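You operate a simulated robot arm through the tools that you are given. There is no shell and no other tool. Be economical: measure what you need, move in short steps, check, and stop when the job is done.

The job below is to be done with a simulated two-armed robot. You get a single attempt, and the scene is never put back.

## Task
Pick up the blue filter with one hand, pass it to the other hand and put it on the top of the setting bench.

Only the result counts: the job must be done as asked and must still hold three seconds after the hand-in. Knocking over, shifting, dropping, spilling or breaking anything else fails it.

## Robot
Two 7-joint arms with two-finger parallel grippers on one trunk, on a base that drives. Base frame: it is fixed to the floor where the robot stands at the start and does not move with it; the origin is under the middle of the robot, x ahead of it, y to its left, z up. Readings come in m, rad, newtons and seconds.
The left shoulder is at the start at [0.062, 0.198, 1.104], the right one opposite. With the tool pointing down near the work surface each hand reaches from about 0.32 to 0.72 m from the robot's upright axis, wherever it stands, measured 20 degrees to its own side. Places, roughly: top of the setting bench [-1.3, -1.3, 0.9]. Payload 1.57 kg a hand.
The TCP of each hand is the grasp point between the finger pads, 0.03 m short of the fingertips. In the tool frame z runs along the fingers and y along their closing line. The gripper opens to 0.11 m. The fingers are 0.024 m wide and 0.012 m thick; the gripper's body (0.048 by 0.112 m) begins 0.078 m behind the TCP.
Orientation is told as [roll, pitch, yaw] about the base's x, y, z axes, in that order, counted from this pose: with the fingers straight down and closing along the base's y, the tool's x points along the base's -x, its y along +y and its z along -z.

## Interface
- The arms move only by the tool send_rows. It takes "left_motion", "right_motion" or both (then of equal length, played together; a hand with none holds still); each is a list of rows, each a list of 3 entries, a list of its own where there are three numbers: the shift along the tool's x, y, z in m, then the turn, a rotation vector about the tool's x, y, z in rad, then the finger opening in m, from 0 to 0.11. In form: [[[x, y, z], [ax, ay, az], grip], ...]. A call has 1 to 10 rows; each row shifts and turns the commanded pose from where the row before left it, along the tool's axes as they then stand. Rows are played at 5 a second. More than 0.05 m and 0.15 rad between two rows, or a gripper value outside its range, and nothing of the call is played. A pose out of reach is approached as far as the arm can. The call stops where the force on the tool passes 40 N (or 10 N more than at its start, if that is more) or the arm is blocked; 0.2 s more then pass. Each finger travels about 0.072 m/s and halts on what it meets, pressing with about 35 N; the grip force reading is that of the motor and also rises with nothing between the fingers. The clock runs only during rows and for 0.2 s after the last one: add rows that do not move to give the fingers time. It gives the time, the measured TCP pose, the force on the tool (base axes), the opening and the grip force at its end, in the units of the frame above (readings bear some noise), with the torque about the TCP (base axes, N m) and any sound that the robot's microphone picked up, and new pictures: "show" is both (left out), scene, wrist or none (wrist: the cameras of the hands that moved).
- Cameras (640 x 400 px; columns grow to the right, rows downward): "scene" is now at [0.0983, 0.0233, 1.6776]; the picture's right is [0.34, -0.94, -0.00], its down [-0.80, -0.28, -0.53] and it looks along [0.50, 0.18, -0.85] (base axes); focal length 249 px, centre (320, 200). "left" rides on the left gripper at [0.07, -0.016, -0.142] in its tool frame; the picture's right is [0.23, 0.97, 0.00], its down [-0.86, 0.20, -0.48] and it looks along [-0.47, 0.11, 0.88] (tool axes); focal length 222 px, centre (320, 200). "right" rides on the right gripper at [0.07, 0.016, -0.141] in its tool frame; the picture's right is [-0.23, 0.97, 0.00], its down [-0.85, -0.20, -0.48] and it looks along [-0.47, -0.11, 0.88] (tool axes); focal length 222 px, centre (320, 200). There is no depth. A picture from a camera that has moved, and an enlarged one, comes with that camera's place and axes in the base frame and with its lens.
- raise_lower(by): slides the trunk up (or, below 0, down) by that many m; the arms and the scene camera ride with it, the base frame stays. It gives what a move gives, with no picture.
- roll_base(legs): drives the robot by 1 to 6 legs, each [ahead, left, turn to the left] in m, m and rad, along the robot's own axes; the way and the turn of a leg run together, so that a leg with both is an arc; at most 1.5 m and 3.142 rad a leg. The arms and the cameras ride along, it lands a little off, and it stops where it bumps. It gives what a move gives, and a new picture of the scene camera.
- turn_head(pan, tilt): turns the head with the scene camera to pan (to the left, within 1.501 rad either way) and tilt (down, from -0.506 to 1.204), counted from straight ahead of the robot. It gives what a move gives, and a new picture of the scene camera.
- zoom(camera, box): a new picture of the part [left, top, right, bottom] of that camera's present view, enlarged. The clock stands still meanwhile.
- hand_in(): hands the job in; it is judged then, once.

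Work in short steps. Places have to be worked out from the pictures, the camera data and where the tool is seen: move nearer, look again, correct. Check each grasp and each placing, and mend what went wrong. You have 120 turns and 260 pictures in all, those below and enlarged ones among them. Open the grippers and draw the arms clear of the work before you hand the job in, unless the task says otherwise; then end with one line.

The tools are called after "Emit:" as a command line: name --argument value ..., lists and objects as JSON in quotes. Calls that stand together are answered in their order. send_rows: Moves the arms, as the interface text tells. Its arguments: {"type":"object","properties":{"left_motion":{"type":"array","items":{"type":"array"}},"right_motion":{"type":"array","items":{"type":"array"}},"show":{"type":"string","enum":["both","scene","wrist","none"]}},"required":[]} The other tools are called the same way: raise_lower (by) slides the trunk up or down; roll_base (legs) drives the base; turn_head (pan, tilt) turns the head that bears the scene camera; zoom (camera, box) takes an enlarged picture of a part of a camera's view; hand_in () hands the job in.

At the start:

```text
time: 0.0
left_ee_pos: [0.5411, 0.3081, 1.15]
left_tcp_rot: [0.0, -0.001, 0.001]
left_contact_force: [0.4, -0.3, 0.5]
left_moment: [0.02, -0.02, 0.03]
left_width: 0.1099
left_gripper_force: 0.1
right_ee_pos: [0.3623, -0.1143, 1.1062]
right_tcp_rot: [-0.001, 0.002, 0.0]
right_contact_force: [-0.8, 0.0, -1.0]
right_moment: [0.01, 0.02, 0.01]
right_width: 0.1102
right_gripper_force: 0.1
trunk travel left (down, up): [-0.7, 0.29]
robot x, y, heading: [0.0015, -0.0018, 0.005]
head pan, tilt: [0.342, 1.012]
```

scene: 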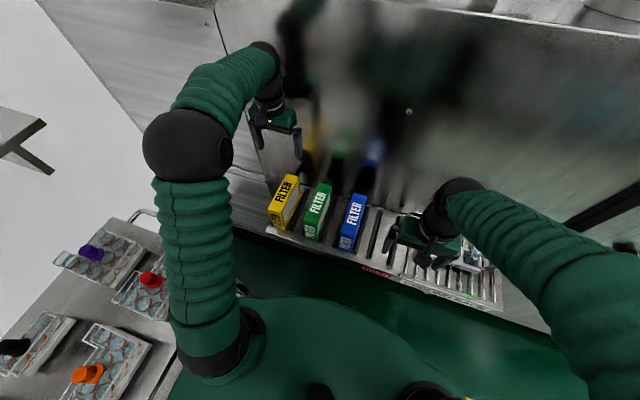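
right: 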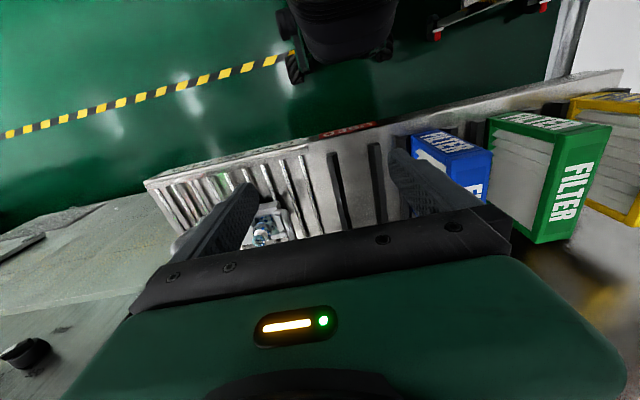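
left: 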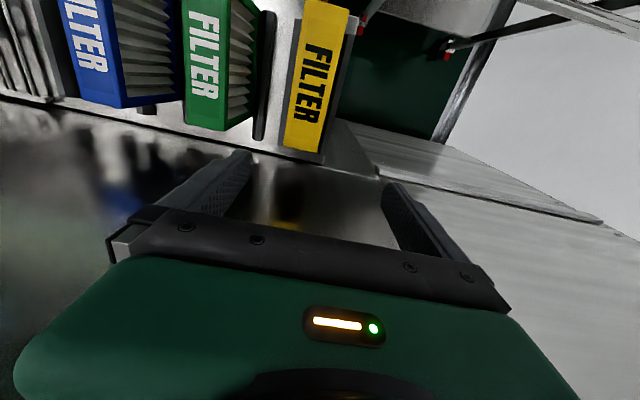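

The blue filter seems to stand in a slotted rack ahead of the robot; I enlarge the views to gauge its place and size.

Emit:
zoom --camera "scene" --box '[240, 150, 420, 270]'

Emit:
zoom --camera "right" --box '[320, 80, 640, 280]'

Emit:
zoom --camera "left" --box '[0, 0, 320, 200]'

```text
3.33 times, centred on (330, 210) of scene
camera zoom: at [0.0983, 0.0233, 1.6776], right [0.34, -0.94, 0.0], down [-0.8, -0.28, -0.53], along [0.5, 0.18, -0.85], focal length 830 px, centre (287, 167)
```

zoom: 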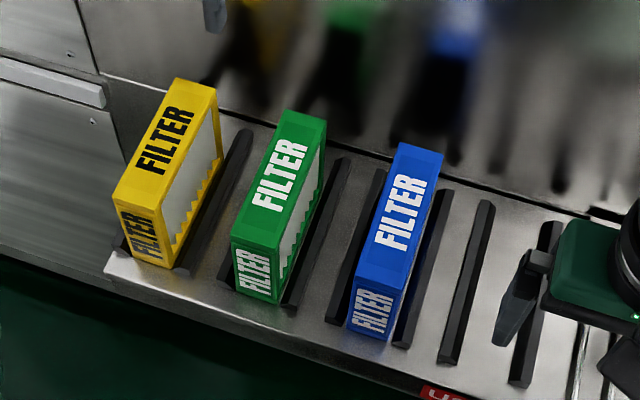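

```text
2.00 times, centred on (480, 180) of right
camera zoom: at [0.2936, -0.0973, 1.2477], right [0.23, 0.97, 0.0], down [0.86, -0.2, 0.48], along [0.47, -0.11, -0.88], focal length 444 px, centre (0, 240)
```

zoom: 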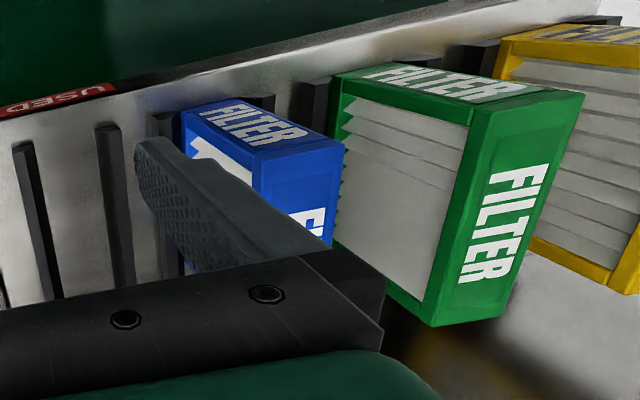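

```text
2.00 times, centred on (160, 100) of left
camera zoom: at [0.4707, 0.2908, 1.2917], right [-0.23, 0.97, 0.0], down [0.86, 0.2, 0.48], along [0.47, 0.11, -0.88], focal length 444 px, centre (640, 400)
```

zoom: 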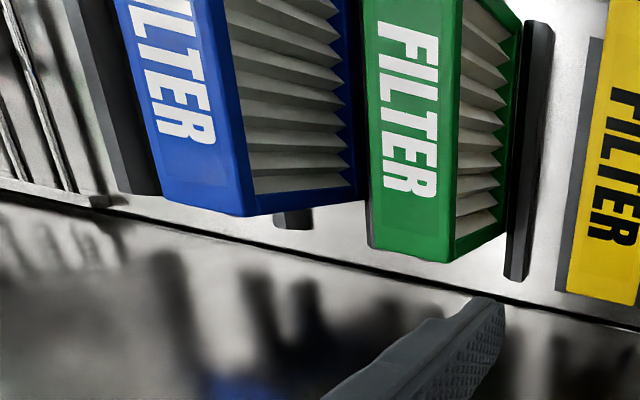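

Triangulating the scene and left views puts the blue filter at about x 0.403–0.556, y 0.028–0.071, top z ≈1.007, with free gaps either side. I bring the right hand above its near part (x≈0.445, y≈0.05).

Emit:
send_rows --right_motion '[[[-0.0165, 0.033, 0], [0, 0, 0], 0.09], [[-0.0165, 0.033, 0], [0, 0, 0], 0.09], [[-0.0165, 0.033, 0], [0, 0, 0], 0.09], [[-0.0165, 0.033, 0], [0, 0, 0], 0.09], [[-0.0165, 0.032, 0], [0, 0, 0], 0.09], [[0, 0, 0], [0, 0, 0], 0.09]]'

```text
time: 1.4
left_ee_pos: [0.5391, 0.3087, 1.1522]
left_tcp_rot: [-0.001, 0.0, 0.0]
left_contact_force: [0.4, -0.1, 0.5]
left_moment: [0.0, -0.02, 0.03]
left_width: 0.1098
left_gripper_force: 0.1
right_ee_pos: [0.443, 0.0508, 1.1065]
right_tcp_rot: [0.0, 0.0, 0.0]
right_contact_force: [1.1, 0.5, -0.3]
right_moment: [0.04, 0.03, 0.05]
right_width: 0.09
right_gripper_force: 0.0
trunk travel left (down, up): [-0.7, 0.29]
robot x, y, heading: [-0.0002, 0.0006, -0.002]
head pan, tilt: [0.342, 1.012]
camera scene: at [0.0983, 0.025, 1.6776], right [0.34, -0.94, 0.0], down [-0.8, -0.29, -0.53], along [0.5, 0.18, -0.85], focal length 249 px, centre (320, 200)
camera right: at [0.3737, 0.068, 1.2484], right [0.23, 0.97, 0.0], down [0.85, -0.2, 0.48], along [0.47, -0.11, -0.88], focal length 222 px, centre (320, 200)
```

scene: 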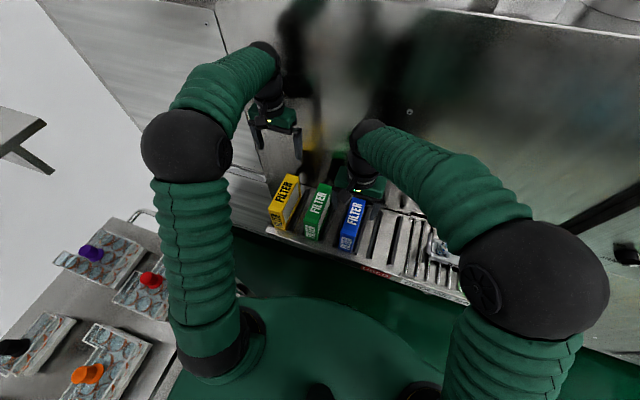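
right: 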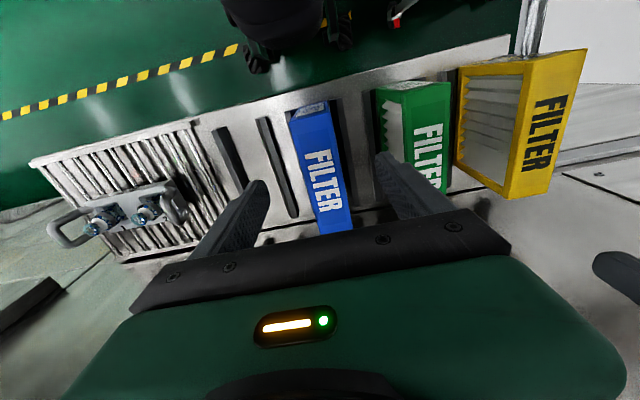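

The right wrist view confirms the filter (x .40–.555, y ≈.028–.07, top ≈1.007) between the fingers. I lower to z≈0.982 in steps.

Emit:
send_rows --right_motion '[[[0, 0, 0.025], [0, 0, 0], 0.09], [[0, 0, 0.025], [0, 0, 0], 0.09], [[0, 0, 0.025], [0, 0, 0], 0.09], [[0, 0, 0.025], [0, 0, 0], 0.09], [[0, 0, 0.024], [0, 0, 0], 0.09], [[0, 0, 0], [0, 0, 0], 0.09]]'

Emit:
zoom --camera "scene" --box '[240, 130, 440, 270]'

```text
time: 2.8
left_ee_pos: [0.5387, 0.3075, 1.1523]
left_tcp_rot: [-0.003, 0.002, 0.0]
left_contact_force: [-0.6, -0.6, 0.0]
left_moment: [-0.01, -0.05, 0.02]
left_width: 0.1102
left_gripper_force: 0.1
right_ee_pos: [0.444, 0.0512, 0.9827]
right_tcp_rot: [-0.001, 0.0, 0.002]
right_contact_force: [-0.1, -0.8, 0.2]
right_moment: [-0.01, -0.03, 0.04]
right_width: 0.0899
right_gripper_force: 0.1
trunk travel left (down, up): [-0.7, 0.29]
robot x, y, heading: [0.003, -0.0027, 0.002]
head pan, tilt: [0.342, 1.012]
camera scene: at [0.0985, 0.0245, 1.6776], right [0.34, -0.94, 0.0], down [-0.8, -0.29, -0.53], along [0.5, 0.18, -0.85], focal length 249 px, centre (320, 200)
camera right: at [0.374, 0.068, 1.1238], right [0.23, 0.97, 0.0], down [0.85, -0.2, 0.48], along [0.47, -0.11, -0.88], focal length 222 px, centre (320, 200)
```

scene: 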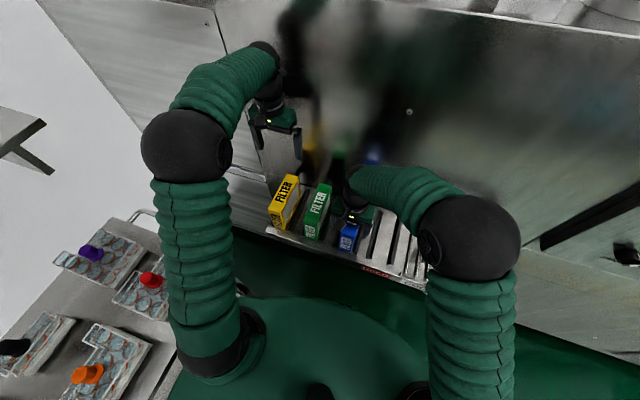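
right: 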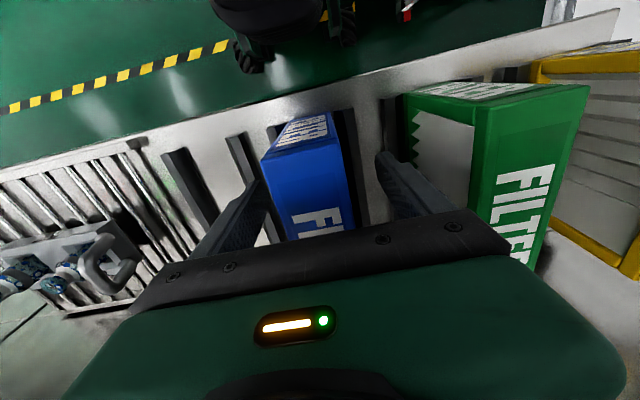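

```text
2.86 times, centred on (340, 200) of scene
camera zoom: at [0.0985, 0.0245, 1.6776], right [0.34, -0.94, 0.0], down [-0.8, -0.29, -0.53], along [0.5, 0.18, -0.85], focal length 711 px, centre (263, 200)
```

zoom: 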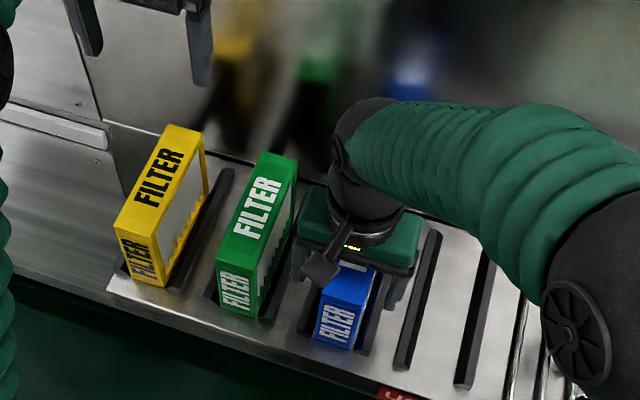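

The fingers straddle the filter with no contact. I close now and hold still while the fingers settle.

Emit:
send_rows --right_motion '[[[0, 0, 0], [0, 0, 0], 0.06], [[0, 0, 0], [0, 0, 0], 0.04], [[0, 0, 0], [0, 0, 0], 0.02], [[0, 0, 0], [0, 0, 0], 0.01], [[0, 0, 0], [0, 0, 0], 0.0], [[0, 0, 0], [0, 0, 0], 0.0]]' --show "wrist"

```text
time: 4.2
left_ee_pos: [0.5394, 0.3085, 1.1523]
left_tcp_rot: [-0.001, 0.0, -0.001]
left_contact_force: [0.6, 0.8, 0.4]
left_moment: [0.02, 0.02, 0.01]
left_width: 0.1095
left_gripper_force: 0.0
right_ee_pos: [0.4433, 0.0499, 0.9832]
right_tcp_rot: [0.0, 0.0, 0.0]
right_contact_force: [-0.3, -0.4, -0.7]
right_moment: [-0.02, 0.01, -0.03]
right_width: 0.0448
right_gripper_force: 35.5
trunk travel left (down, up): [-0.7, 0.29]
robot x, y, heading: [-0.0016, -0.0003, 0.001]
head pan, tilt: [0.342, 1.012]
camera right: at [0.3746, 0.0679, 1.1239], right [0.23, 0.97, 0.0], down [0.86, -0.2, 0.48], along [0.47, -0.11, -0.88], focal length 222 px, centre (320, 200)
```

right: 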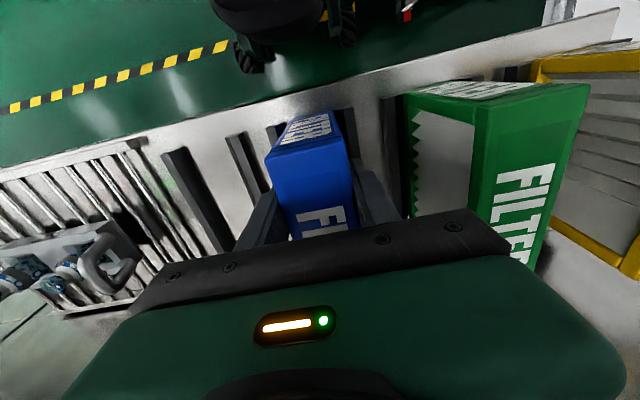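

Held at 0.045 m width with 35 N. I lift straight up and watch the force and any tilt.

Emit:
send_rows --right_motion '[[[0, 0, -0.01], [0, 0, 0], 0.0], [[0, 0, -0.02], [0, 0, 0], 0.0], [[0, 0, -0.03], [0, 0, 0], 0.0], [[0, 0, -0.03], [0, 0, 0], 0.0], [[0, 0, -0.03], [0, 0, 0], 0.0], [[0, 0, -0.03], [0, 0, 0], 0.0], [[0, 0, -0.03], [0, 0, 0], 0.0], [[0, 0, -0.03], [0, 0, 0], 0.0], [[0, 0, 0], [0, 0, 0], 0.0]]'

```text
time: 6.2
left_ee_pos: [0.5392, 0.3078, 1.1507]
left_tcp_rot: [-0.002, -0.002, 0.001]
left_contact_force: [-0.7, -1.1, 0.7]
left_moment: [-0.01, -0.01, 0.02]
left_width: 0.1101
left_gripper_force: 0.0
right_ee_pos: [0.4459, 0.0498, 1.1926]
right_tcp_rot: [0.001, 0.0, -0.001]
right_contact_force: [0.8, -0.1, -2.2]
right_moment: [0.0, 0.09, -0.01]
right_width: 0.0445
right_gripper_force: 34.7
trunk travel left (down, up): [-0.7, 0.29]
robot x, y, heading: [-0.0033, -0.0011, -0.001]
head pan, tilt: [0.342, 1.012]
camera scene: at [0.0994, 0.0243, 1.6775], right [0.34, -0.94, 0.0], down [-0.8, -0.29, -0.53], along [0.5, 0.18, -0.85], focal length 249 px, centre (320, 200)
camera right: at [0.3762, 0.0675, 1.3341], right [0.23, 0.97, 0.0], down [0.86, -0.2, 0.48], along [0.47, -0.11, -0.88], focal length 222 px, centre (320, 200)
```

scene: 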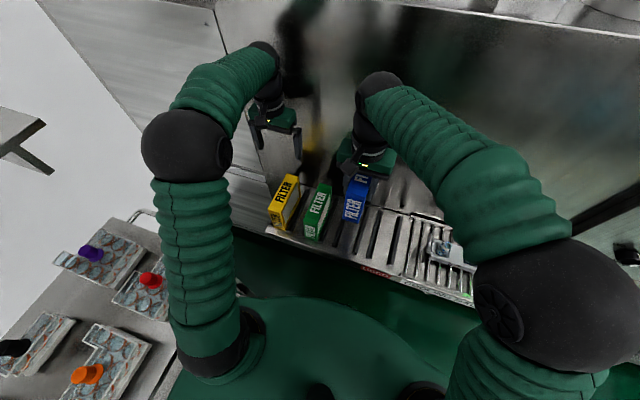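
right: 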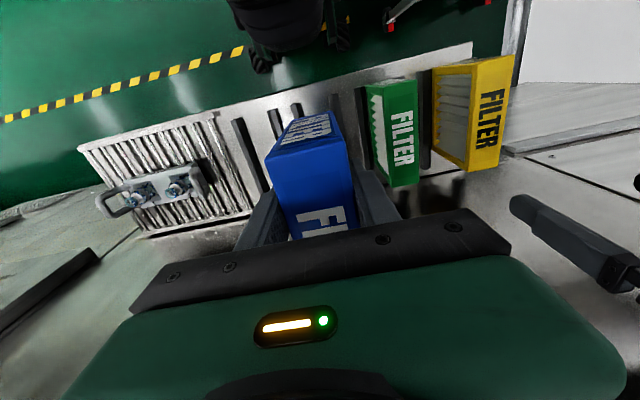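

The filter is held level (≈0.2 kg). Before the hand-over I look to the right and back for the bench and obstacles.

Emit:
turn_head --pan -1.5 --tilt 0.5

Emit:
turn_head --pan 1.5 --tilt 0.6

```text
time: 8.0
left_ee_pos: [0.5382, 0.3073, 1.1516]
left_tcp_rot: [-0.001, 0.001, 0.0]
left_contact_force: [-0.4, -0.4, 1.0]
left_moment: [-0.03, 0.02, 0.04]
left_width: 0.1102
left_gripper_force: 0.1
right_ee_pos: [0.446, 0.0517, 1.1918]
right_tcp_rot: [0.0, 0.001, 0.0]
right_contact_force: [0.5, 0.6, -2.4]
right_moment: [0.02, 0.1, 0.01]
right_width: 0.0446
right_gripper_force: 35.3
trunk travel left (down, up): [-0.7, 0.29]
robot x, y, heading: [-0.001, -0.0012, 0.0]
head pan, tilt: [-1.499, 0.499]
camera scene: at [0.0409, -0.0896, 1.7197], right [-1.0, -0.07, 0.0], down [-0.04, 0.48, -0.88], along [0.06, -0.88, -0.48], focal length 249 px, centre (320, 200)
```

scene: 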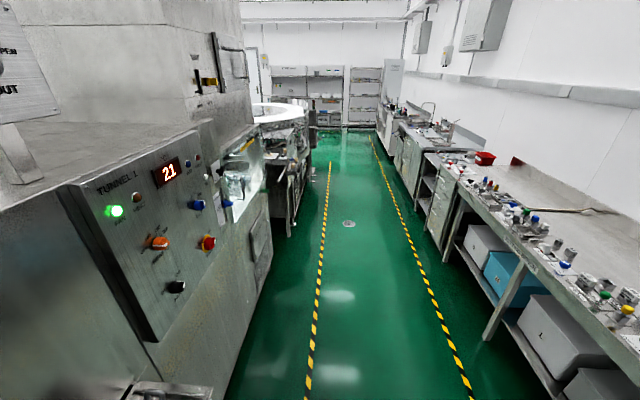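

```text
time: 10.6
left_ee_pos: [0.5392, 0.3083, 1.1516]
left_tcp_rot: [-0.001, 0.001, 0.0]
left_contact_force: [0.2, -0.3, 0.1]
left_moment: [0.04, -0.01, -0.02]
left_width: 0.1102
left_gripper_force: 0.0
right_ee_pos: [0.445, 0.0505, 1.1929]
right_tcp_rot: [0.001, 0.0, 0.0]
right_contact_force: [-0.3, -0.3, -2.4]
right_moment: [-0.06, 0.08, -0.01]
right_width: 0.0445
right_gripper_force: 34.9
trunk travel left (down, up): [-0.7, 0.29]
robot x, y, heading: [-0.0021, 0.0019, 0.002]
head pan, tilt: [1.499, 0.6]
camera scene: at [0.0407, 0.0894, 1.7104], right [1.0, -0.07, 0.0], down [-0.04, -0.56, -0.82], along [0.06, 0.82, -0.57], focal length 249 px, centre (320, 200)
```

scene: 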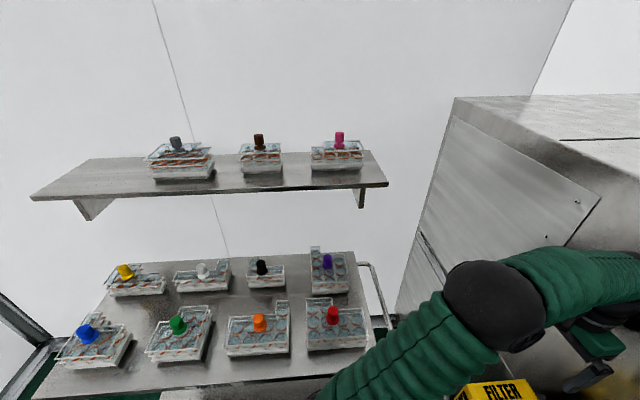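

The bench lies along the aisle behind-right (front edge around x≈-0.8). I back off 0.2 m so the hand-over is over open floor, then face the head forward.

Emit:
roll_base --legs '[[-0.2, 0, 0]]'

Emit:
turn_head --pan 0.1 --tilt 0.9

```text
time: 12.2
left_ee_pos: [0.3409, 0.308, 1.1499]
left_tcp_rot: [-0.001, 0.003, 0.0]
left_contact_force: [0.0, 0.3, -1.0]
left_moment: [0.02, 0.0, 0.01]
left_width: 0.1099
left_gripper_force: 0.0
right_ee_pos: [0.2494, 0.0496, 1.1909]
right_tcp_rot: [-0.002, 0.003, 0.0]
right_contact_force: [0.1, -0.7, -1.9]
right_moment: [-0.03, 0.09, -0.03]
right_width: 0.0445
right_gripper_force: 35.5
trunk travel left (down, up): [-0.7, 0.29]
robot x, y, heading: [-0.2022, -0.0007, 0.002]
head pan, tilt: [1.499, 0.6]
camera scene: at [-0.154, 0.0897, 1.7101], right [1.0, -0.07, -0.01], down [-0.05, -0.56, -0.82], along [0.06, 0.82, -0.57], focal length 249 px, centre (320, 200)
```

scene: 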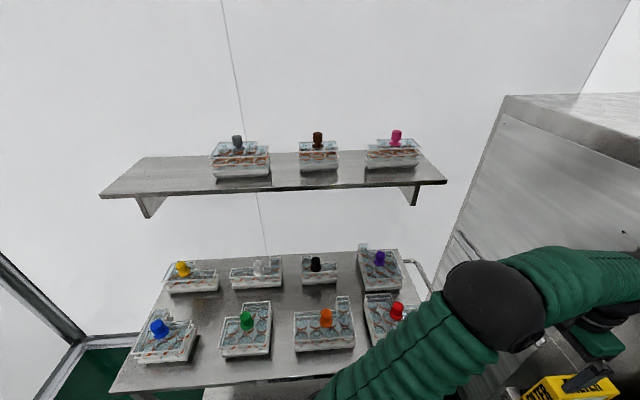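

```text
time: 13.8
left_ee_pos: [0.3352, 0.3083, 1.1523]
left_tcp_rot: [0.0, -0.003, 0.0]
left_contact_force: [0.5, -0.4, 0.5]
left_moment: [-0.01, 0.01, 0.02]
left_width: 0.1101
left_gripper_force: 0.0
right_ee_pos: [0.2421, 0.0499, 1.1939]
right_tcp_rot: [0.0, -0.001, 0.0]
right_contact_force: [-0.7, -0.3, -2.7]
right_moment: [-0.03, 0.03, 0.02]
right_width: 0.0446
right_gripper_force: 35.0
trunk travel left (down, up): [-0.7, 0.29]
robot x, y, heading: [-0.1979, 0.0041, -0.003]
head pan, tilt: [0.099, 0.901]
camera scene: at [-0.0922, 0.0088, 1.6856], right [0.1, -0.99, 0.0], down [-0.78, -0.08, -0.62], along [0.62, 0.06, -0.78], focal length 249 px, centre (320, 200)
```

scene: 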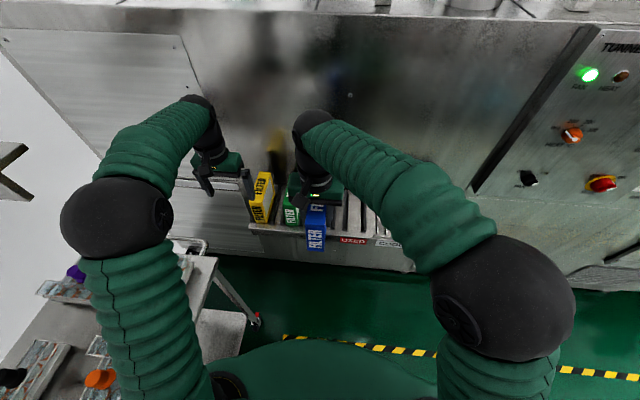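

Filter is clear of the rack. I shift the right hand 0.08 m rightward and begin yawing it left so the filter's free end will face the left hand.

Emit:
send_rows --right_motion '[[[0, -0.04, 0], [0, 0, 0], 0.0], [[0, -0.04, 0], [0, 0, 0], 0.0], [[0, 0, 0], [0, 0, -0.13], 0.0], [[0, 0, 0], [0, 0, -0.13], 0.0], [[0, 0, 0], [0, 0, -0.13], 0.0], [[0, 0, 0], [0, 0, -0.13], 0.0], [[0, 0, 0], [0, 0, -0.13], 0.0], [[0, 0, 0], [0, 0, -0.13], 0.0]]'

```text
time: 15.6
left_ee_pos: [0.3366, 0.3084, 1.1522]
left_tcp_rot: [-0.001, -0.004, 0.0]
left_contact_force: [0.5, 0.2, 0.3]
left_moment: [-0.02, -0.01, -0.01]
left_width: 0.1098
left_gripper_force: 0.2
right_ee_pos: [0.2435, -0.0307, 1.1936]
right_tcp_rot: [-0.001, 0.0, 0.781]
right_contact_force: [-0.6, 0.3, -1.5]
right_moment: [-0.07, 0.08, -0.02]
right_width: 0.0446
right_gripper_force: 35.0
trunk travel left (down, up): [-0.7, 0.29]
robot x, y, heading: [-0.1999, 0.0009, 0.002]
head pan, tilt: [0.099, 0.901]
camera scene: at [-0.0914, 0.0084, 1.6855], right [0.1, -0.99, 0.0], down [-0.78, -0.08, -0.62], along [0.62, 0.06, -0.79], focal length 249 px, centre (320, 200)
camera right: at [0.1818, -0.067, 1.3345], right [-0.53, 0.85, 0.0], down [0.75, 0.46, 0.48], along [0.41, 0.25, -0.88], focal length 222 px, centre (320, 200)
```

scene: 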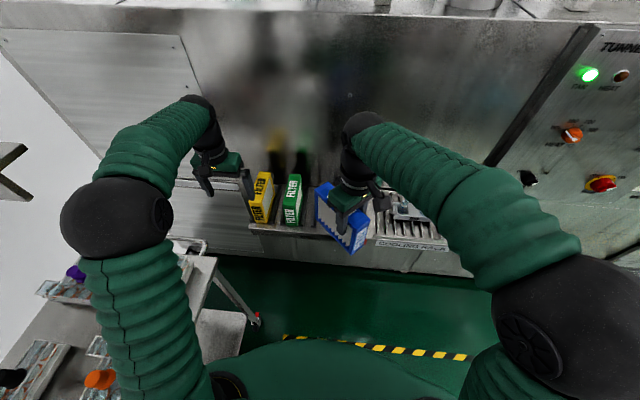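
right: 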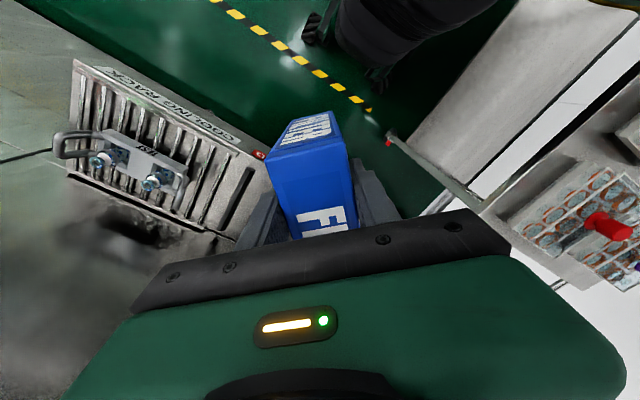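

Rotation goes well with no slip. I finish the right yaw to 90° and turn the left hand -90° at its place with the gripper open.

Emit:
send_rows --right_motion '[[[0, 0, 0], [0, 0, -0.079], 0.0], [[0, 0, 0], [0, 0, -0.079], 0.0], [[0, 0, 0], [0, 0, -0.079], 0.0], [[0, 0, 0], [0, 0, -0.079], 0.0], [[0, 0, 0], [0, 0, -0.079], 0.0], [[0, 0, 0], [0, 0, -0.079], 0.0], [[0, 0, 0], [0, 0, -0.079], 0.0], [[0, 0, 0], [0, 0, -0.079], 0.0], [[0, 0, 0], [0, 0, -0.079], 0.0], [[0, 0, 0], [0, 0, -0.08], 0.0]]' --left_motion '[[[0, 0, 0], [0, 0, 0.145], 0.11], [[0, 0, 0], [0, 0, 0.145], 0.11], [[0, 0, 0], [0, 0, 0.145], 0.11], [[0, 0, 0], [0, 0, 0.145], 0.11], [[0, 0, 0], [0, 0, 0.145], 0.11], [[0, 0, 0], [0, 0, 0.145], 0.11], [[0, 0, 0], [0, 0, 0.145], 0.11], [[0, 0, 0], [0, 0, 0.145], 0.11], [[0, 0, 0], [0, 0, 0.145], 0.11], [[0, 0, 0], [0, 0, 0.145], 0.11]]'

```text
time: 17.8
left_ee_pos: [0.3359, 0.3081, 1.152]
left_tcp_rot: [0.0, -0.002, -1.451]
left_contact_force: [0.6, 0.2, 0.8]
left_moment: [-0.03, 0.04, -0.01]
left_width: 0.1102
left_gripper_force: 0.2
right_ee_pos: [0.244, -0.0303, 1.194]
right_tcp_rot: [0.0, -0.001, 1.572]
right_contact_force: [0.1, -1.4, -1.9]
right_moment: [-0.08, 0.0, 0.02]
right_width: 0.0445
right_gripper_force: 34.9
trunk travel left (down, up): [-0.7, 0.29]
robot x, y, heading: [-0.2004, 0.0002, 0.002]
head pan, tilt: [0.099, 0.901]
camera scene: at [-0.0914, 0.0083, 1.6855], right [0.1, -0.99, 0.0], down [-0.78, -0.08, -0.62], along [0.62, 0.06, -0.79], focal length 249 px, centre (320, 200)
camera right: at [0.2268, -0.0988, 1.3346], right [-0.97, 0.23, 0.0], down [0.2, 0.86, 0.48], along [0.11, 0.47, -0.88], focal length 222 px, centre (320, 200)
camera left: at [0.312, 0.3745, 1.2925], right [0.94, 0.34, 0.0], down [0.3, -0.83, 0.48], along [0.16, -0.45, -0.88], focal length 222 px, centre (320, 200)
```

scene: 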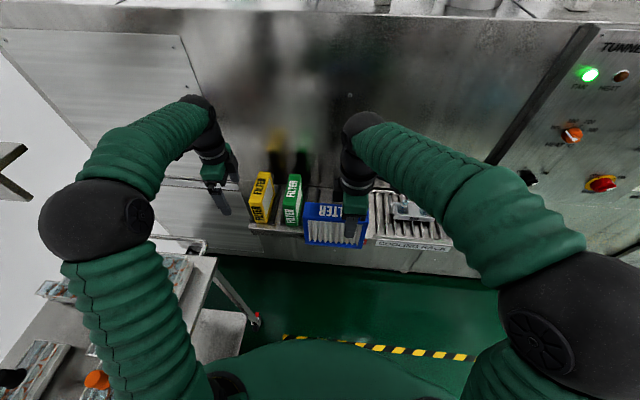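
right: 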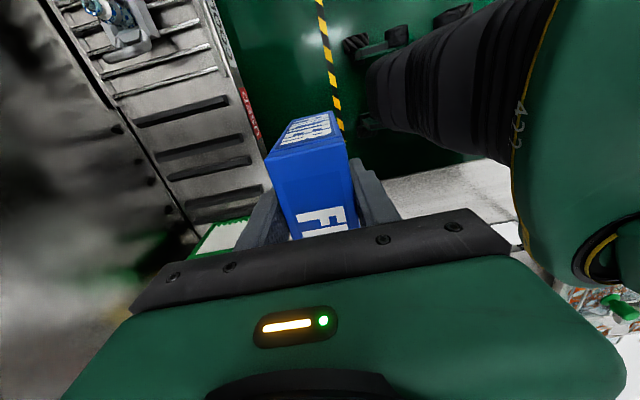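
left: 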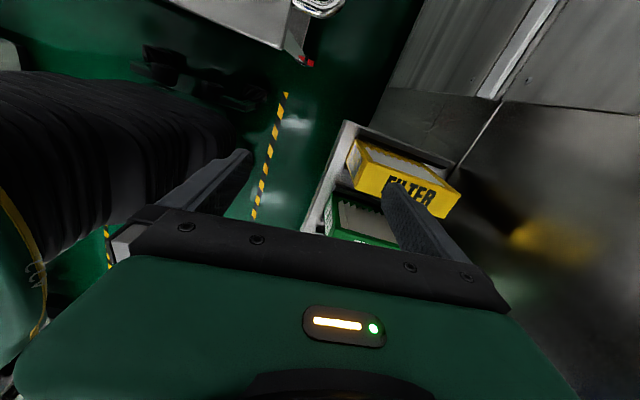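

The filter now spans y≈-0.07…0.08 at x≈0.244, top ≈1.218. I raise the left hand, bring it to x≈0.244, y≈0.2 and tilt it so its fingers lean inward.

Emit:
send_rows --left_motion '[[[0, 0, 0], [0, 0, 0.12], 0.11], [[0, 0, -0.045], [0, 0, 0], 0.11], [[0, 0, -0.045], [0, 0, 0], 0.11], [[0, 0, -0.045], [0, 0, 0], 0.11], [[-0.036, -0.0307, 0], [0, 0, 0], 0.11], [[-0.036, -0.0307, 0], [0, 0, 0], 0.11], [[-0.036, -0.0307, 0], [0, 0, 0], 0.11], [[0, 0, 0], [0, -0.133, 0], 0.11], [[0, 0, 0], [0, -0.133, 0], 0.11], [[0, 0, 0], [0, -0.134, 0], 0.11]]'

```text
time: 20.0
left_ee_pos: [0.2435, 0.1994, 1.2881]
left_tcp_rot: [0.002, -0.403, -1.571]
left_contact_force: [0.1, 0.2, 0.5]
left_moment: [0.01, 0.01, -0.01]
left_width: 0.1096
left_gripper_force: 0.0
right_ee_pos: [0.2432, -0.0291, 1.1947]
right_tcp_rot: [-0.002, 0.002, 1.571]
right_contact_force: [0.1, -0.2, -2.7]
right_moment: [-0.05, -0.04, 0.0]
right_width: 0.045
right_gripper_force: 34.8
trunk travel left (down, up): [-0.7, 0.29]
robot x, y, heading: [-0.2061, 0.0013, 0.001]
head pan, tilt: [0.099, 0.901]
camera scene: at [-0.0922, 0.0099, 1.6856], right [0.1, -0.99, 0.0], down [-0.78, -0.08, -0.62], along [0.62, 0.06, -0.79], focal length 249 px, centre (320, 200)
camera left: at [0.2281, 0.3193, 1.3893], right [0.97, 0.21, -0.09], down [0.2, -0.6, 0.78], along [0.11, -0.77, -0.62], focal length 222 px, centre (320, 200)
```

scene: 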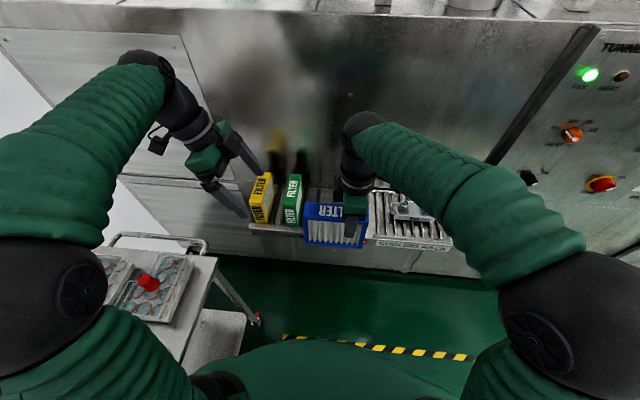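
left: 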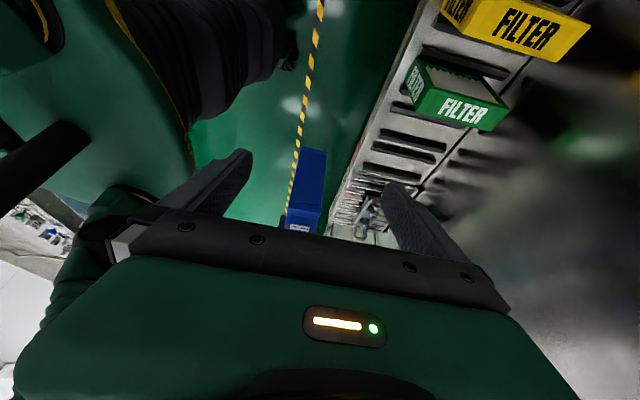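

Left hand leans correctly and the filter lies between its fingers in view. I shift it to the pre-grasp point 0.1 m back from the filter end.

Emit:
send_rows --left_motion '[[[-0.0322, 0, 0.0136], [0, 0, 0], 0.11], [[-0.0322, 0, 0.0136], [0, 0, 0], 0.11], [[-0.0322, 0, 0.0136], [0, 0, 0], 0.11], [[0, 0, 0], [0, 0, 0], 0.11]]'

Emit:
zoom --camera "scene" --box '[200, 100, 440, 260]'

```text
time: 21.0
left_ee_pos: [0.2443, 0.0928, 1.2874]
left_tcp_rot: [0.0, -0.4, -1.57]
left_contact_force: [-0.7, 0.3, -0.2]
left_moment: [0.02, 0.03, 0.0]
left_width: 0.11
left_gripper_force: 0.0
right_ee_pos: [0.2441, -0.0312, 1.1947]
right_tcp_rot: [-0.002, 0.002, 1.572]
right_contact_force: [0.3, 0.4, -1.7]
right_moment: [-0.07, -0.01, 0.03]
right_width: 0.0447
right_gripper_force: 35.2
trunk travel left (down, up): [-0.7, 0.29]
robot x, y, heading: [-0.2057, 0.0023, -0.004]
head pan, tilt: [0.099, 0.901]
camera scene: at [-0.092, 0.0073, 1.6856], right [0.1, -0.99, 0.0], down [-0.78, -0.08, -0.62], along [0.62, 0.06, -0.79], focal length 249 px, centre (320, 200)
camera left: at [0.2283, 0.2117, 1.3899], right [0.97, 0.21, -0.09], down [0.2, -0.6, 0.77], along [0.11, -0.77, -0.63], focal length 222 px, centre (320, 200)
```

scene: 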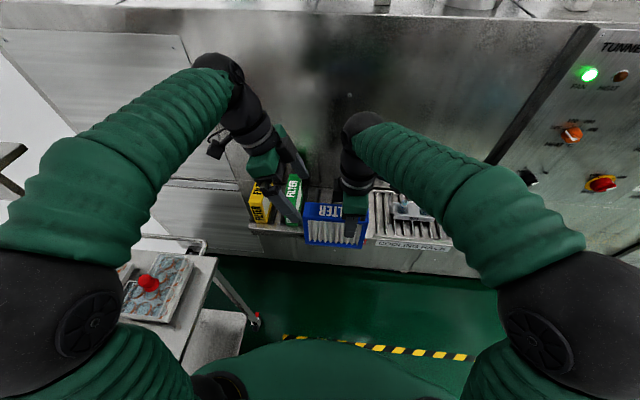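
left: 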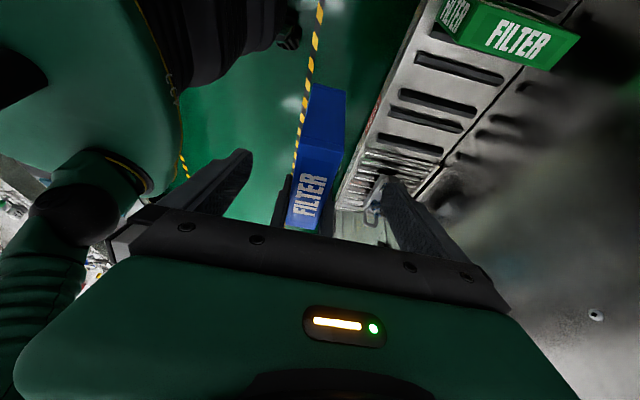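

```text
2.50 times, centred on (320, 180) of scene
camera zoom: at [-0.092, 0.0073, 1.6856], right [0.1, -0.99, 0.0], down [-0.78, -0.08, -0.62], along [0.62, 0.06, -0.79], focal length 622 px, centre (320, 250)
```

zoom: 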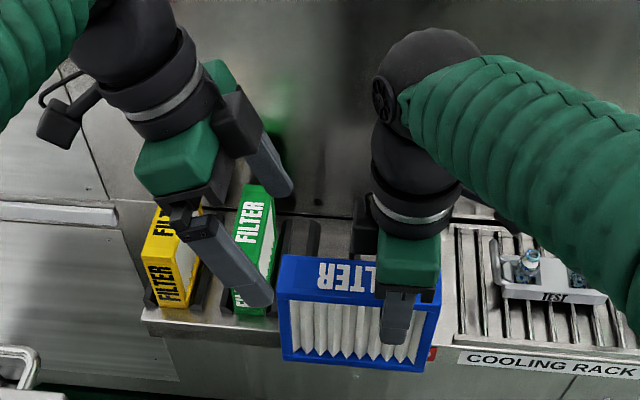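

Filter end corner computes to y≈0.075–0.08, in line with the plan. I advance the left hand 0.1 m along its fingers to straddle the end.

Emit:
send_rows --left_motion '[[[0, 0, 0.025], [0, 0, 0], 0.11], [[0, 0, 0.025], [0, 0, 0], 0.11], [[0, 0, 0.025], [0, 0, 0], 0.11], [[0, 0, 0.025], [0, 0, 0], 0.11], [[0, 0, 0], [0, 0, 0], 0.11]]'

Emit:
zoom --camera "scene" --box '[200, 100, 440, 260]'

```text
time: 22.2
left_ee_pos: [0.2437, 0.0552, 1.1953]
left_tcp_rot: [0.001, -0.4, -1.57]
left_contact_force: [0.5, -0.6, -0.1]
left_moment: [0.04, 0.01, -0.03]
left_width: 0.1102
left_gripper_force: 0.1
right_ee_pos: [0.2429, -0.0312, 1.1927]
right_tcp_rot: [-0.002, -0.002, 1.572]
right_contact_force: [-0.3, -0.2, -2.0]
right_moment: [-0.09, 0.01, -0.02]
right_width: 0.0447
right_gripper_force: 34.8
trunk travel left (down, up): [-0.7, 0.29]
robot x, y, heading: [-0.2016, -0.0022, -0.001]
head pan, tilt: [0.099, 0.901]
camera scene: at [-0.0921, 0.0071, 1.6856], right [0.1, -0.99, 0.0], down [-0.78, -0.08, -0.62], along [0.62, 0.06, -0.79], focal length 249 px, centre (320, 200)
camera left: at [0.2271, 0.1731, 1.2977], right [0.97, 0.21, -0.09], down [0.2, -0.6, 0.77], along [0.11, -0.77, -0.63], focal length 222 px, centre (320, 200)
```

scene: 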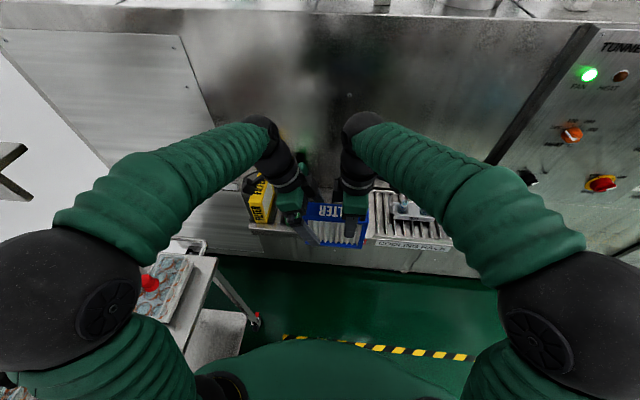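
left: 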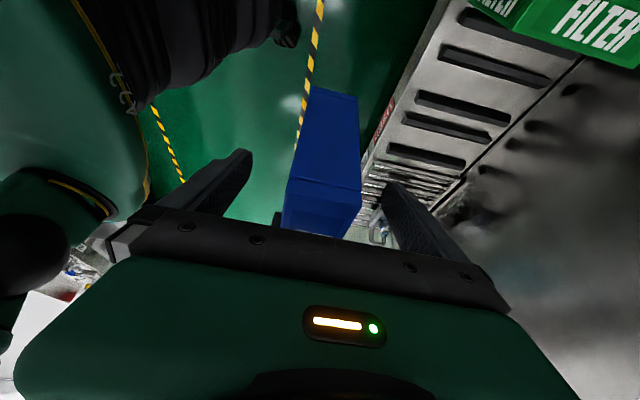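

```text
2.50 times, centred on (320, 180) of scene
camera zoom: at [-0.0921, 0.0071, 1.6856], right [0.1, -0.99, 0.0], down [-0.78, -0.08, -0.62], along [0.62, 0.06, -0.79], focal length 622 px, centre (320, 250)
```

zoom: 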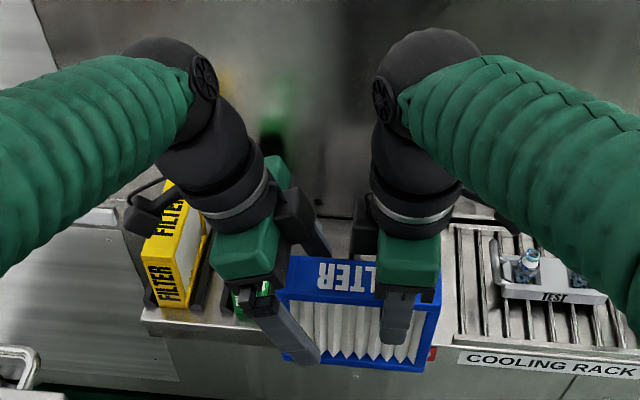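

The left fingers straddle the filter end without contact and centred in x. I close the left gripper while the right holds.

Emit:
send_rows --left_motion '[[[0, 0, 0], [0, 0, 0], 0.08], [[0, 0, 0], [0, 0, 0], 0.05], [[0, 0, 0], [0, 0, 0], 0.03], [[0, 0, 0], [0, 0, 0], 0.01], [[0, 0, 0], [0, 0, 0], 0.0], [[0, 0, 0], [0, 0, 0], 0.0], [[0, 0, 0], [0, 0, 0], 0.0]]' --show "wrist"

```text
time: 23.8
left_ee_pos: [0.2432, 0.0549, 1.195]
left_tcp_rot: [0.002, -0.4, -1.57]
left_contact_force: [-2.7, -1.5, 0.6]
left_moment: [-0.06, -0.1, -0.04]
left_width: 0.0446
left_gripper_force: 34.9
right_ee_pos: [0.2426, -0.0302, 1.1937]
right_tcp_rot: [-0.003, -0.001, 1.571]
right_contact_force: [2.2, -0.5, -2.4]
right_moment: [-0.01, 0.05, -0.13]
right_width: 0.0447
right_gripper_force: 35.2
trunk travel left (down, up): [-0.7, 0.29]
robot x, y, heading: [-0.199, 0.0038, -0.003]
head pan, tilt: [0.099, 0.901]
camera left: at [0.2273, 0.1733, 1.2979], right [0.97, 0.21, -0.09], down [0.2, -0.6, 0.77], along [0.11, -0.77, -0.63], focal length 222 px, centre (320, 200)
```

left: 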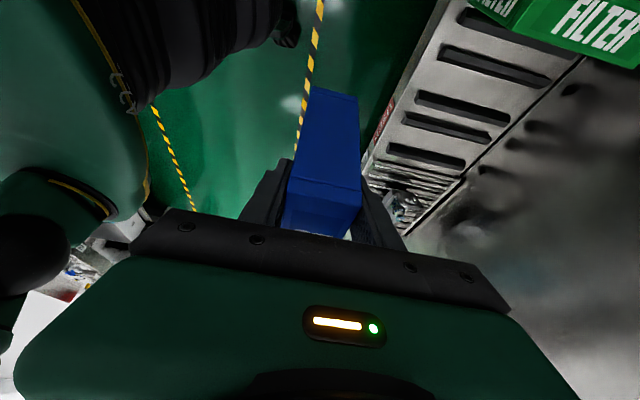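

Both hands hold at 0.0446 m and 35 N. I open the right gripper wide, then draw it straight up.

Emit:
send_rows --right_motion '[[[0, 0, 0], [0, 0, 0], 0.06], [[0, 0, 0], [0, 0, 0], 0.08], [[0, 0, 0], [0, 0, 0], 0.1], [[0, 0, 0], [0, 0, 0], 0.1], [[0, 0, -0.02], [0, 0, 0], 0.1], [[0, 0, -0.04], [0, 0, 0], 0.1], [[0, 0, -0.04], [0, 0, 0], 0.1]]'

```text
time: 25.4
left_ee_pos: [0.2428, 0.0544, 1.1948]
left_tcp_rot: [0.003, -0.399, -1.571]
left_contact_force: [-0.2, -0.8, 0.0]
left_moment: [0.12, -0.01, 0.02]
left_width: 0.0448
left_gripper_force: 35.0
right_ee_pos: [0.2427, -0.0309, 1.2938]
right_tcp_rot: [-0.003, -0.001, 1.569]
right_contact_force: [0.0, -0.5, 0.3]
right_moment: [0.03, 0.02, -0.01]
right_width: 0.1
right_gripper_force: 0.0
trunk travel left (down, up): [-0.7, 0.29]
robot x, y, heading: [-0.1994, 0.0017, -0.003]
head pan, tilt: [0.099, 0.901]
camera scene: at [-0.0923, 0.0072, 1.6856], right [0.1, -0.99, 0.0], down [-0.78, -0.08, -0.62], along [0.62, 0.06, -0.78], focal length 249 px, centre (320, 200)
camera right: at [0.2265, -0.1008, 1.4349], right [-0.97, 0.23, 0.0], down [0.2, 0.86, 0.48], along [0.11, 0.47, -0.88], focal length 222 px, centre (320, 200)
```

scene: 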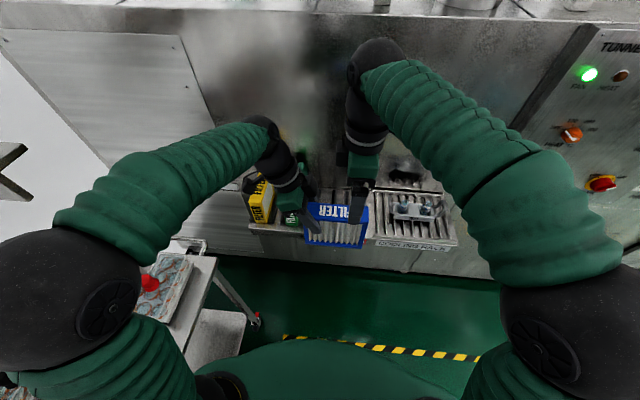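
right: 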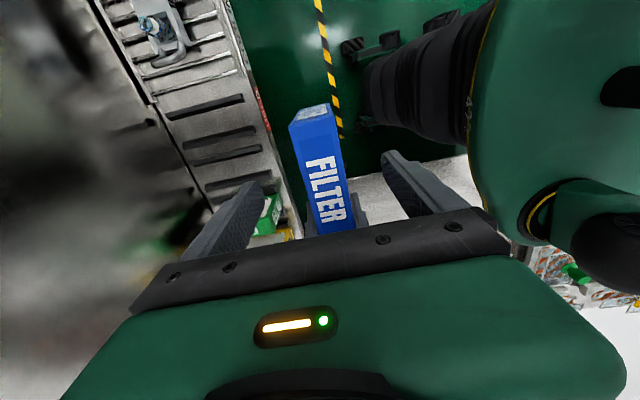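

The left hand alone holds the filter firmly. I move the right hand well to the right, clear of it.

Emit:
send_rows --right_motion '[[[0, 0, -0.03], [0, 0, 0], 0.1], [[0.04, 0, -0.01], [0, 0, 0], 0.06], [[0.045, 0, 0], [0, 0, 0], 0.04], [[0.045, 0, 0], [0, 0, 0], 0.02], [[0.045, 0, 0], [0, 0, 0], 0.02], [[0.045, 0, 0], [0, 0, 0], 0.02]]' --show "none"

Emit:
roll_base --legs '[[-0.1, 0, 0]]'

Emit:
turn_head --pan -1.3 --tilt 0.9

```text
time: 26.8
left_ee_pos: [0.2435, 0.0524, 1.1965]
left_tcp_rot: [0.0, -0.397, -1.57]
left_contact_force: [1.0, 0.2, 0.6]
left_moment: [0.09, -0.01, -0.01]
left_width: 0.0448
left_gripper_force: 35.6
right_ee_pos: [0.2429, -0.253, 1.3353]
right_tcp_rot: [-0.003, -0.002, 1.573]
right_contact_force: [-0.1, -0.3, 0.1]
right_moment: [0.02, 0.01, -0.01]
right_width: 0.0201
right_gripper_force: 0.1
trunk travel left (down, up): [-0.7, 0.29]
robot x, y, heading: [-0.2008, -0.0032, 0.002]
head pan, tilt: [0.099, 0.901]
```

```text
time: 27.9
left_ee_pos: [0.1481, 0.0545, 1.1935]
left_tcp_rot: [-0.004, -0.4, -1.57]
left_contact_force: [-0.2, -0.1, -2.5]
left_moment: [0.1, 0.05, 0.02]
left_width: 0.0448
left_gripper_force: 35.1
right_ee_pos: [0.1478, -0.2504, 1.3332]
right_tcp_rot: [0.003, 0.0, 1.572]
right_contact_force: [-0.1, -1.0, 0.3]
right_moment: [0.0, 0.02, -0.01]
right_width: 0.0199
right_gripper_force: 0.1
trunk travel left (down, up): [-0.7, 0.29]
robot x, y, heading: [-0.301, -0.0041, 0.001]
head pan, tilt: [0.099, 0.901]
camera scene: at [-0.1837, 0.0063, 1.685], right [0.1, -0.99, 0.0], down [-0.78, -0.08, -0.62], along [0.61, 0.06, -0.79], focal length 249 px, centre (320, 200)
```

scene: 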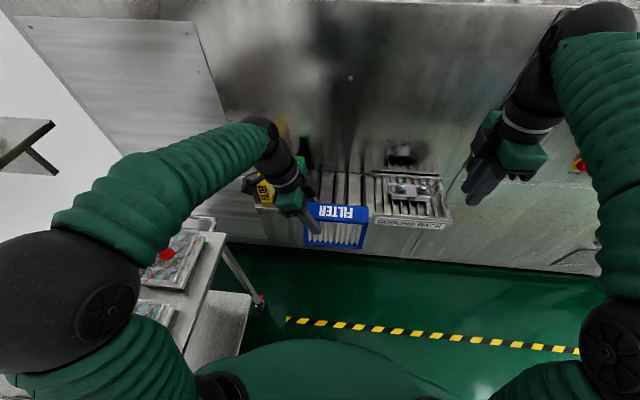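

```text
time: 29.4
left_ee_pos: [0.1425, 0.0539, 1.1968]
left_tcp_rot: [0.005, -0.4, -1.571]
left_contact_force: [-0.5, 0.5, -2.0]
left_moment: [0.11, 0.05, -0.01]
left_width: 0.0447
left_gripper_force: 34.5
right_ee_pos: [0.1399, -0.2503, 1.3348]
right_tcp_rot: [-0.003, 0.001, 1.572]
right_contact_force: [0.3, -0.4, 0.0]
right_moment: [-0.01, 0.0, -0.01]
right_width: 0.0197
right_gripper_force: 0.1
trunk travel left (down, up): [-0.7, 0.29]
robot x, y, heading: [-0.3055, -0.0018, -0.008]
head pan, tilt: [-1.3, 0.901]
camera scene: at [-0.2478, -0.0742, 1.6857], right [-0.96, -0.27, 0.0], down [-0.21, 0.76, -0.62], along [0.17, -0.6, -0.78], focal length 249 px, centre (320, 200)
```

scene: 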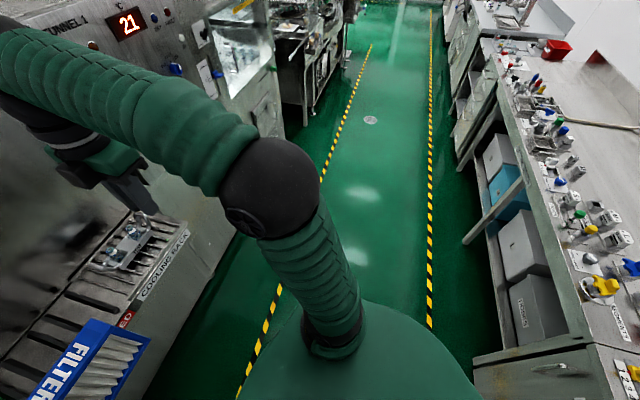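

The aisle is clear; bench front edge is near x≈-0.92, with a strip of small items along the front and free top behind it. I turn right 90° in place, to look along the aisle.

Emit:
roll_base --legs '[[0, 0, -1.57]]'

Emit:
turn_head --pan -0.9 --tilt 0.6

```text
time: 33.7
left_ee_pos: [-0.2436, -0.4408, 1.1972]
left_tcp_rot: [0.002, -0.399, -3.14]
left_contact_force: [-0.1, 0.2, -2.3]
left_moment: [-0.03, -0.09, 0.01]
left_width: 0.0448
left_gripper_force: 35.2
right_ee_pos: [-0.5488, -0.4417, 1.3343]
right_tcp_rot: [-0.003, 0.0, 0.003]
right_contact_force: [-0.4, -0.8, 1.0]
right_moment: [0.02, 0.04, 0.02]
right_width: 0.02
right_gripper_force: 0.0
trunk travel left (down, up): [-0.7, 0.29]
robot x, y, heading: [-0.303, -0.0034, -1.568]
head pan, tilt: [-1.3, 0.901]
camera scene: at [-0.3726, -0.0547, 1.6857], right [-0.27, 0.96, 0.0], down [0.75, 0.21, -0.62], along [-0.6, -0.17, -0.78], focal length 249 px, centre (320, 200)
```

scene: 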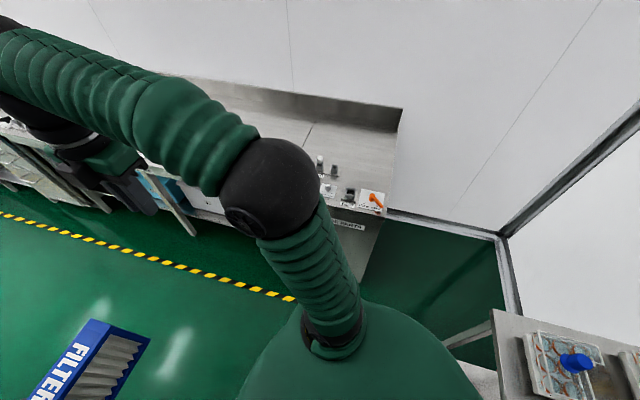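

```text
time: 34.5
left_ee_pos: [-0.2438, -0.4406, 1.1965]
left_tcp_rot: [0.003, -0.398, -3.139]
left_contact_force: [-0.5, -0.6, -1.9]
left_moment: [0.02, -0.12, 0.02]
left_width: 0.0447
left_gripper_force: 35.1
right_ee_pos: [-0.5505, -0.4402, 1.336]
right_tcp_rot: [-0.002, -0.002, 0.005]
right_contact_force: [-1.1, 0.1, -0.8]
right_moment: [-0.02, -0.01, 0.01]
right_width: 0.02
right_gripper_force: 0.2
trunk travel left (down, up): [-0.7, 0.29]
robot x, y, heading: [-0.2981, -0.0002, -1.567]
head pan, tilt: [-0.901, 0.6]
camera scene: at [-0.3695, -0.0892, 1.7103], right [-0.62, 0.78, 0.0], down [0.44, 0.35, -0.82], along [-0.65, -0.51, -0.57], focal length 249 px, centre (320, 200)
```

scene: 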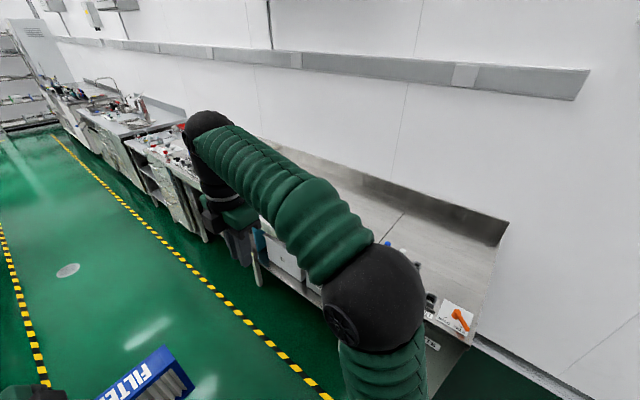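

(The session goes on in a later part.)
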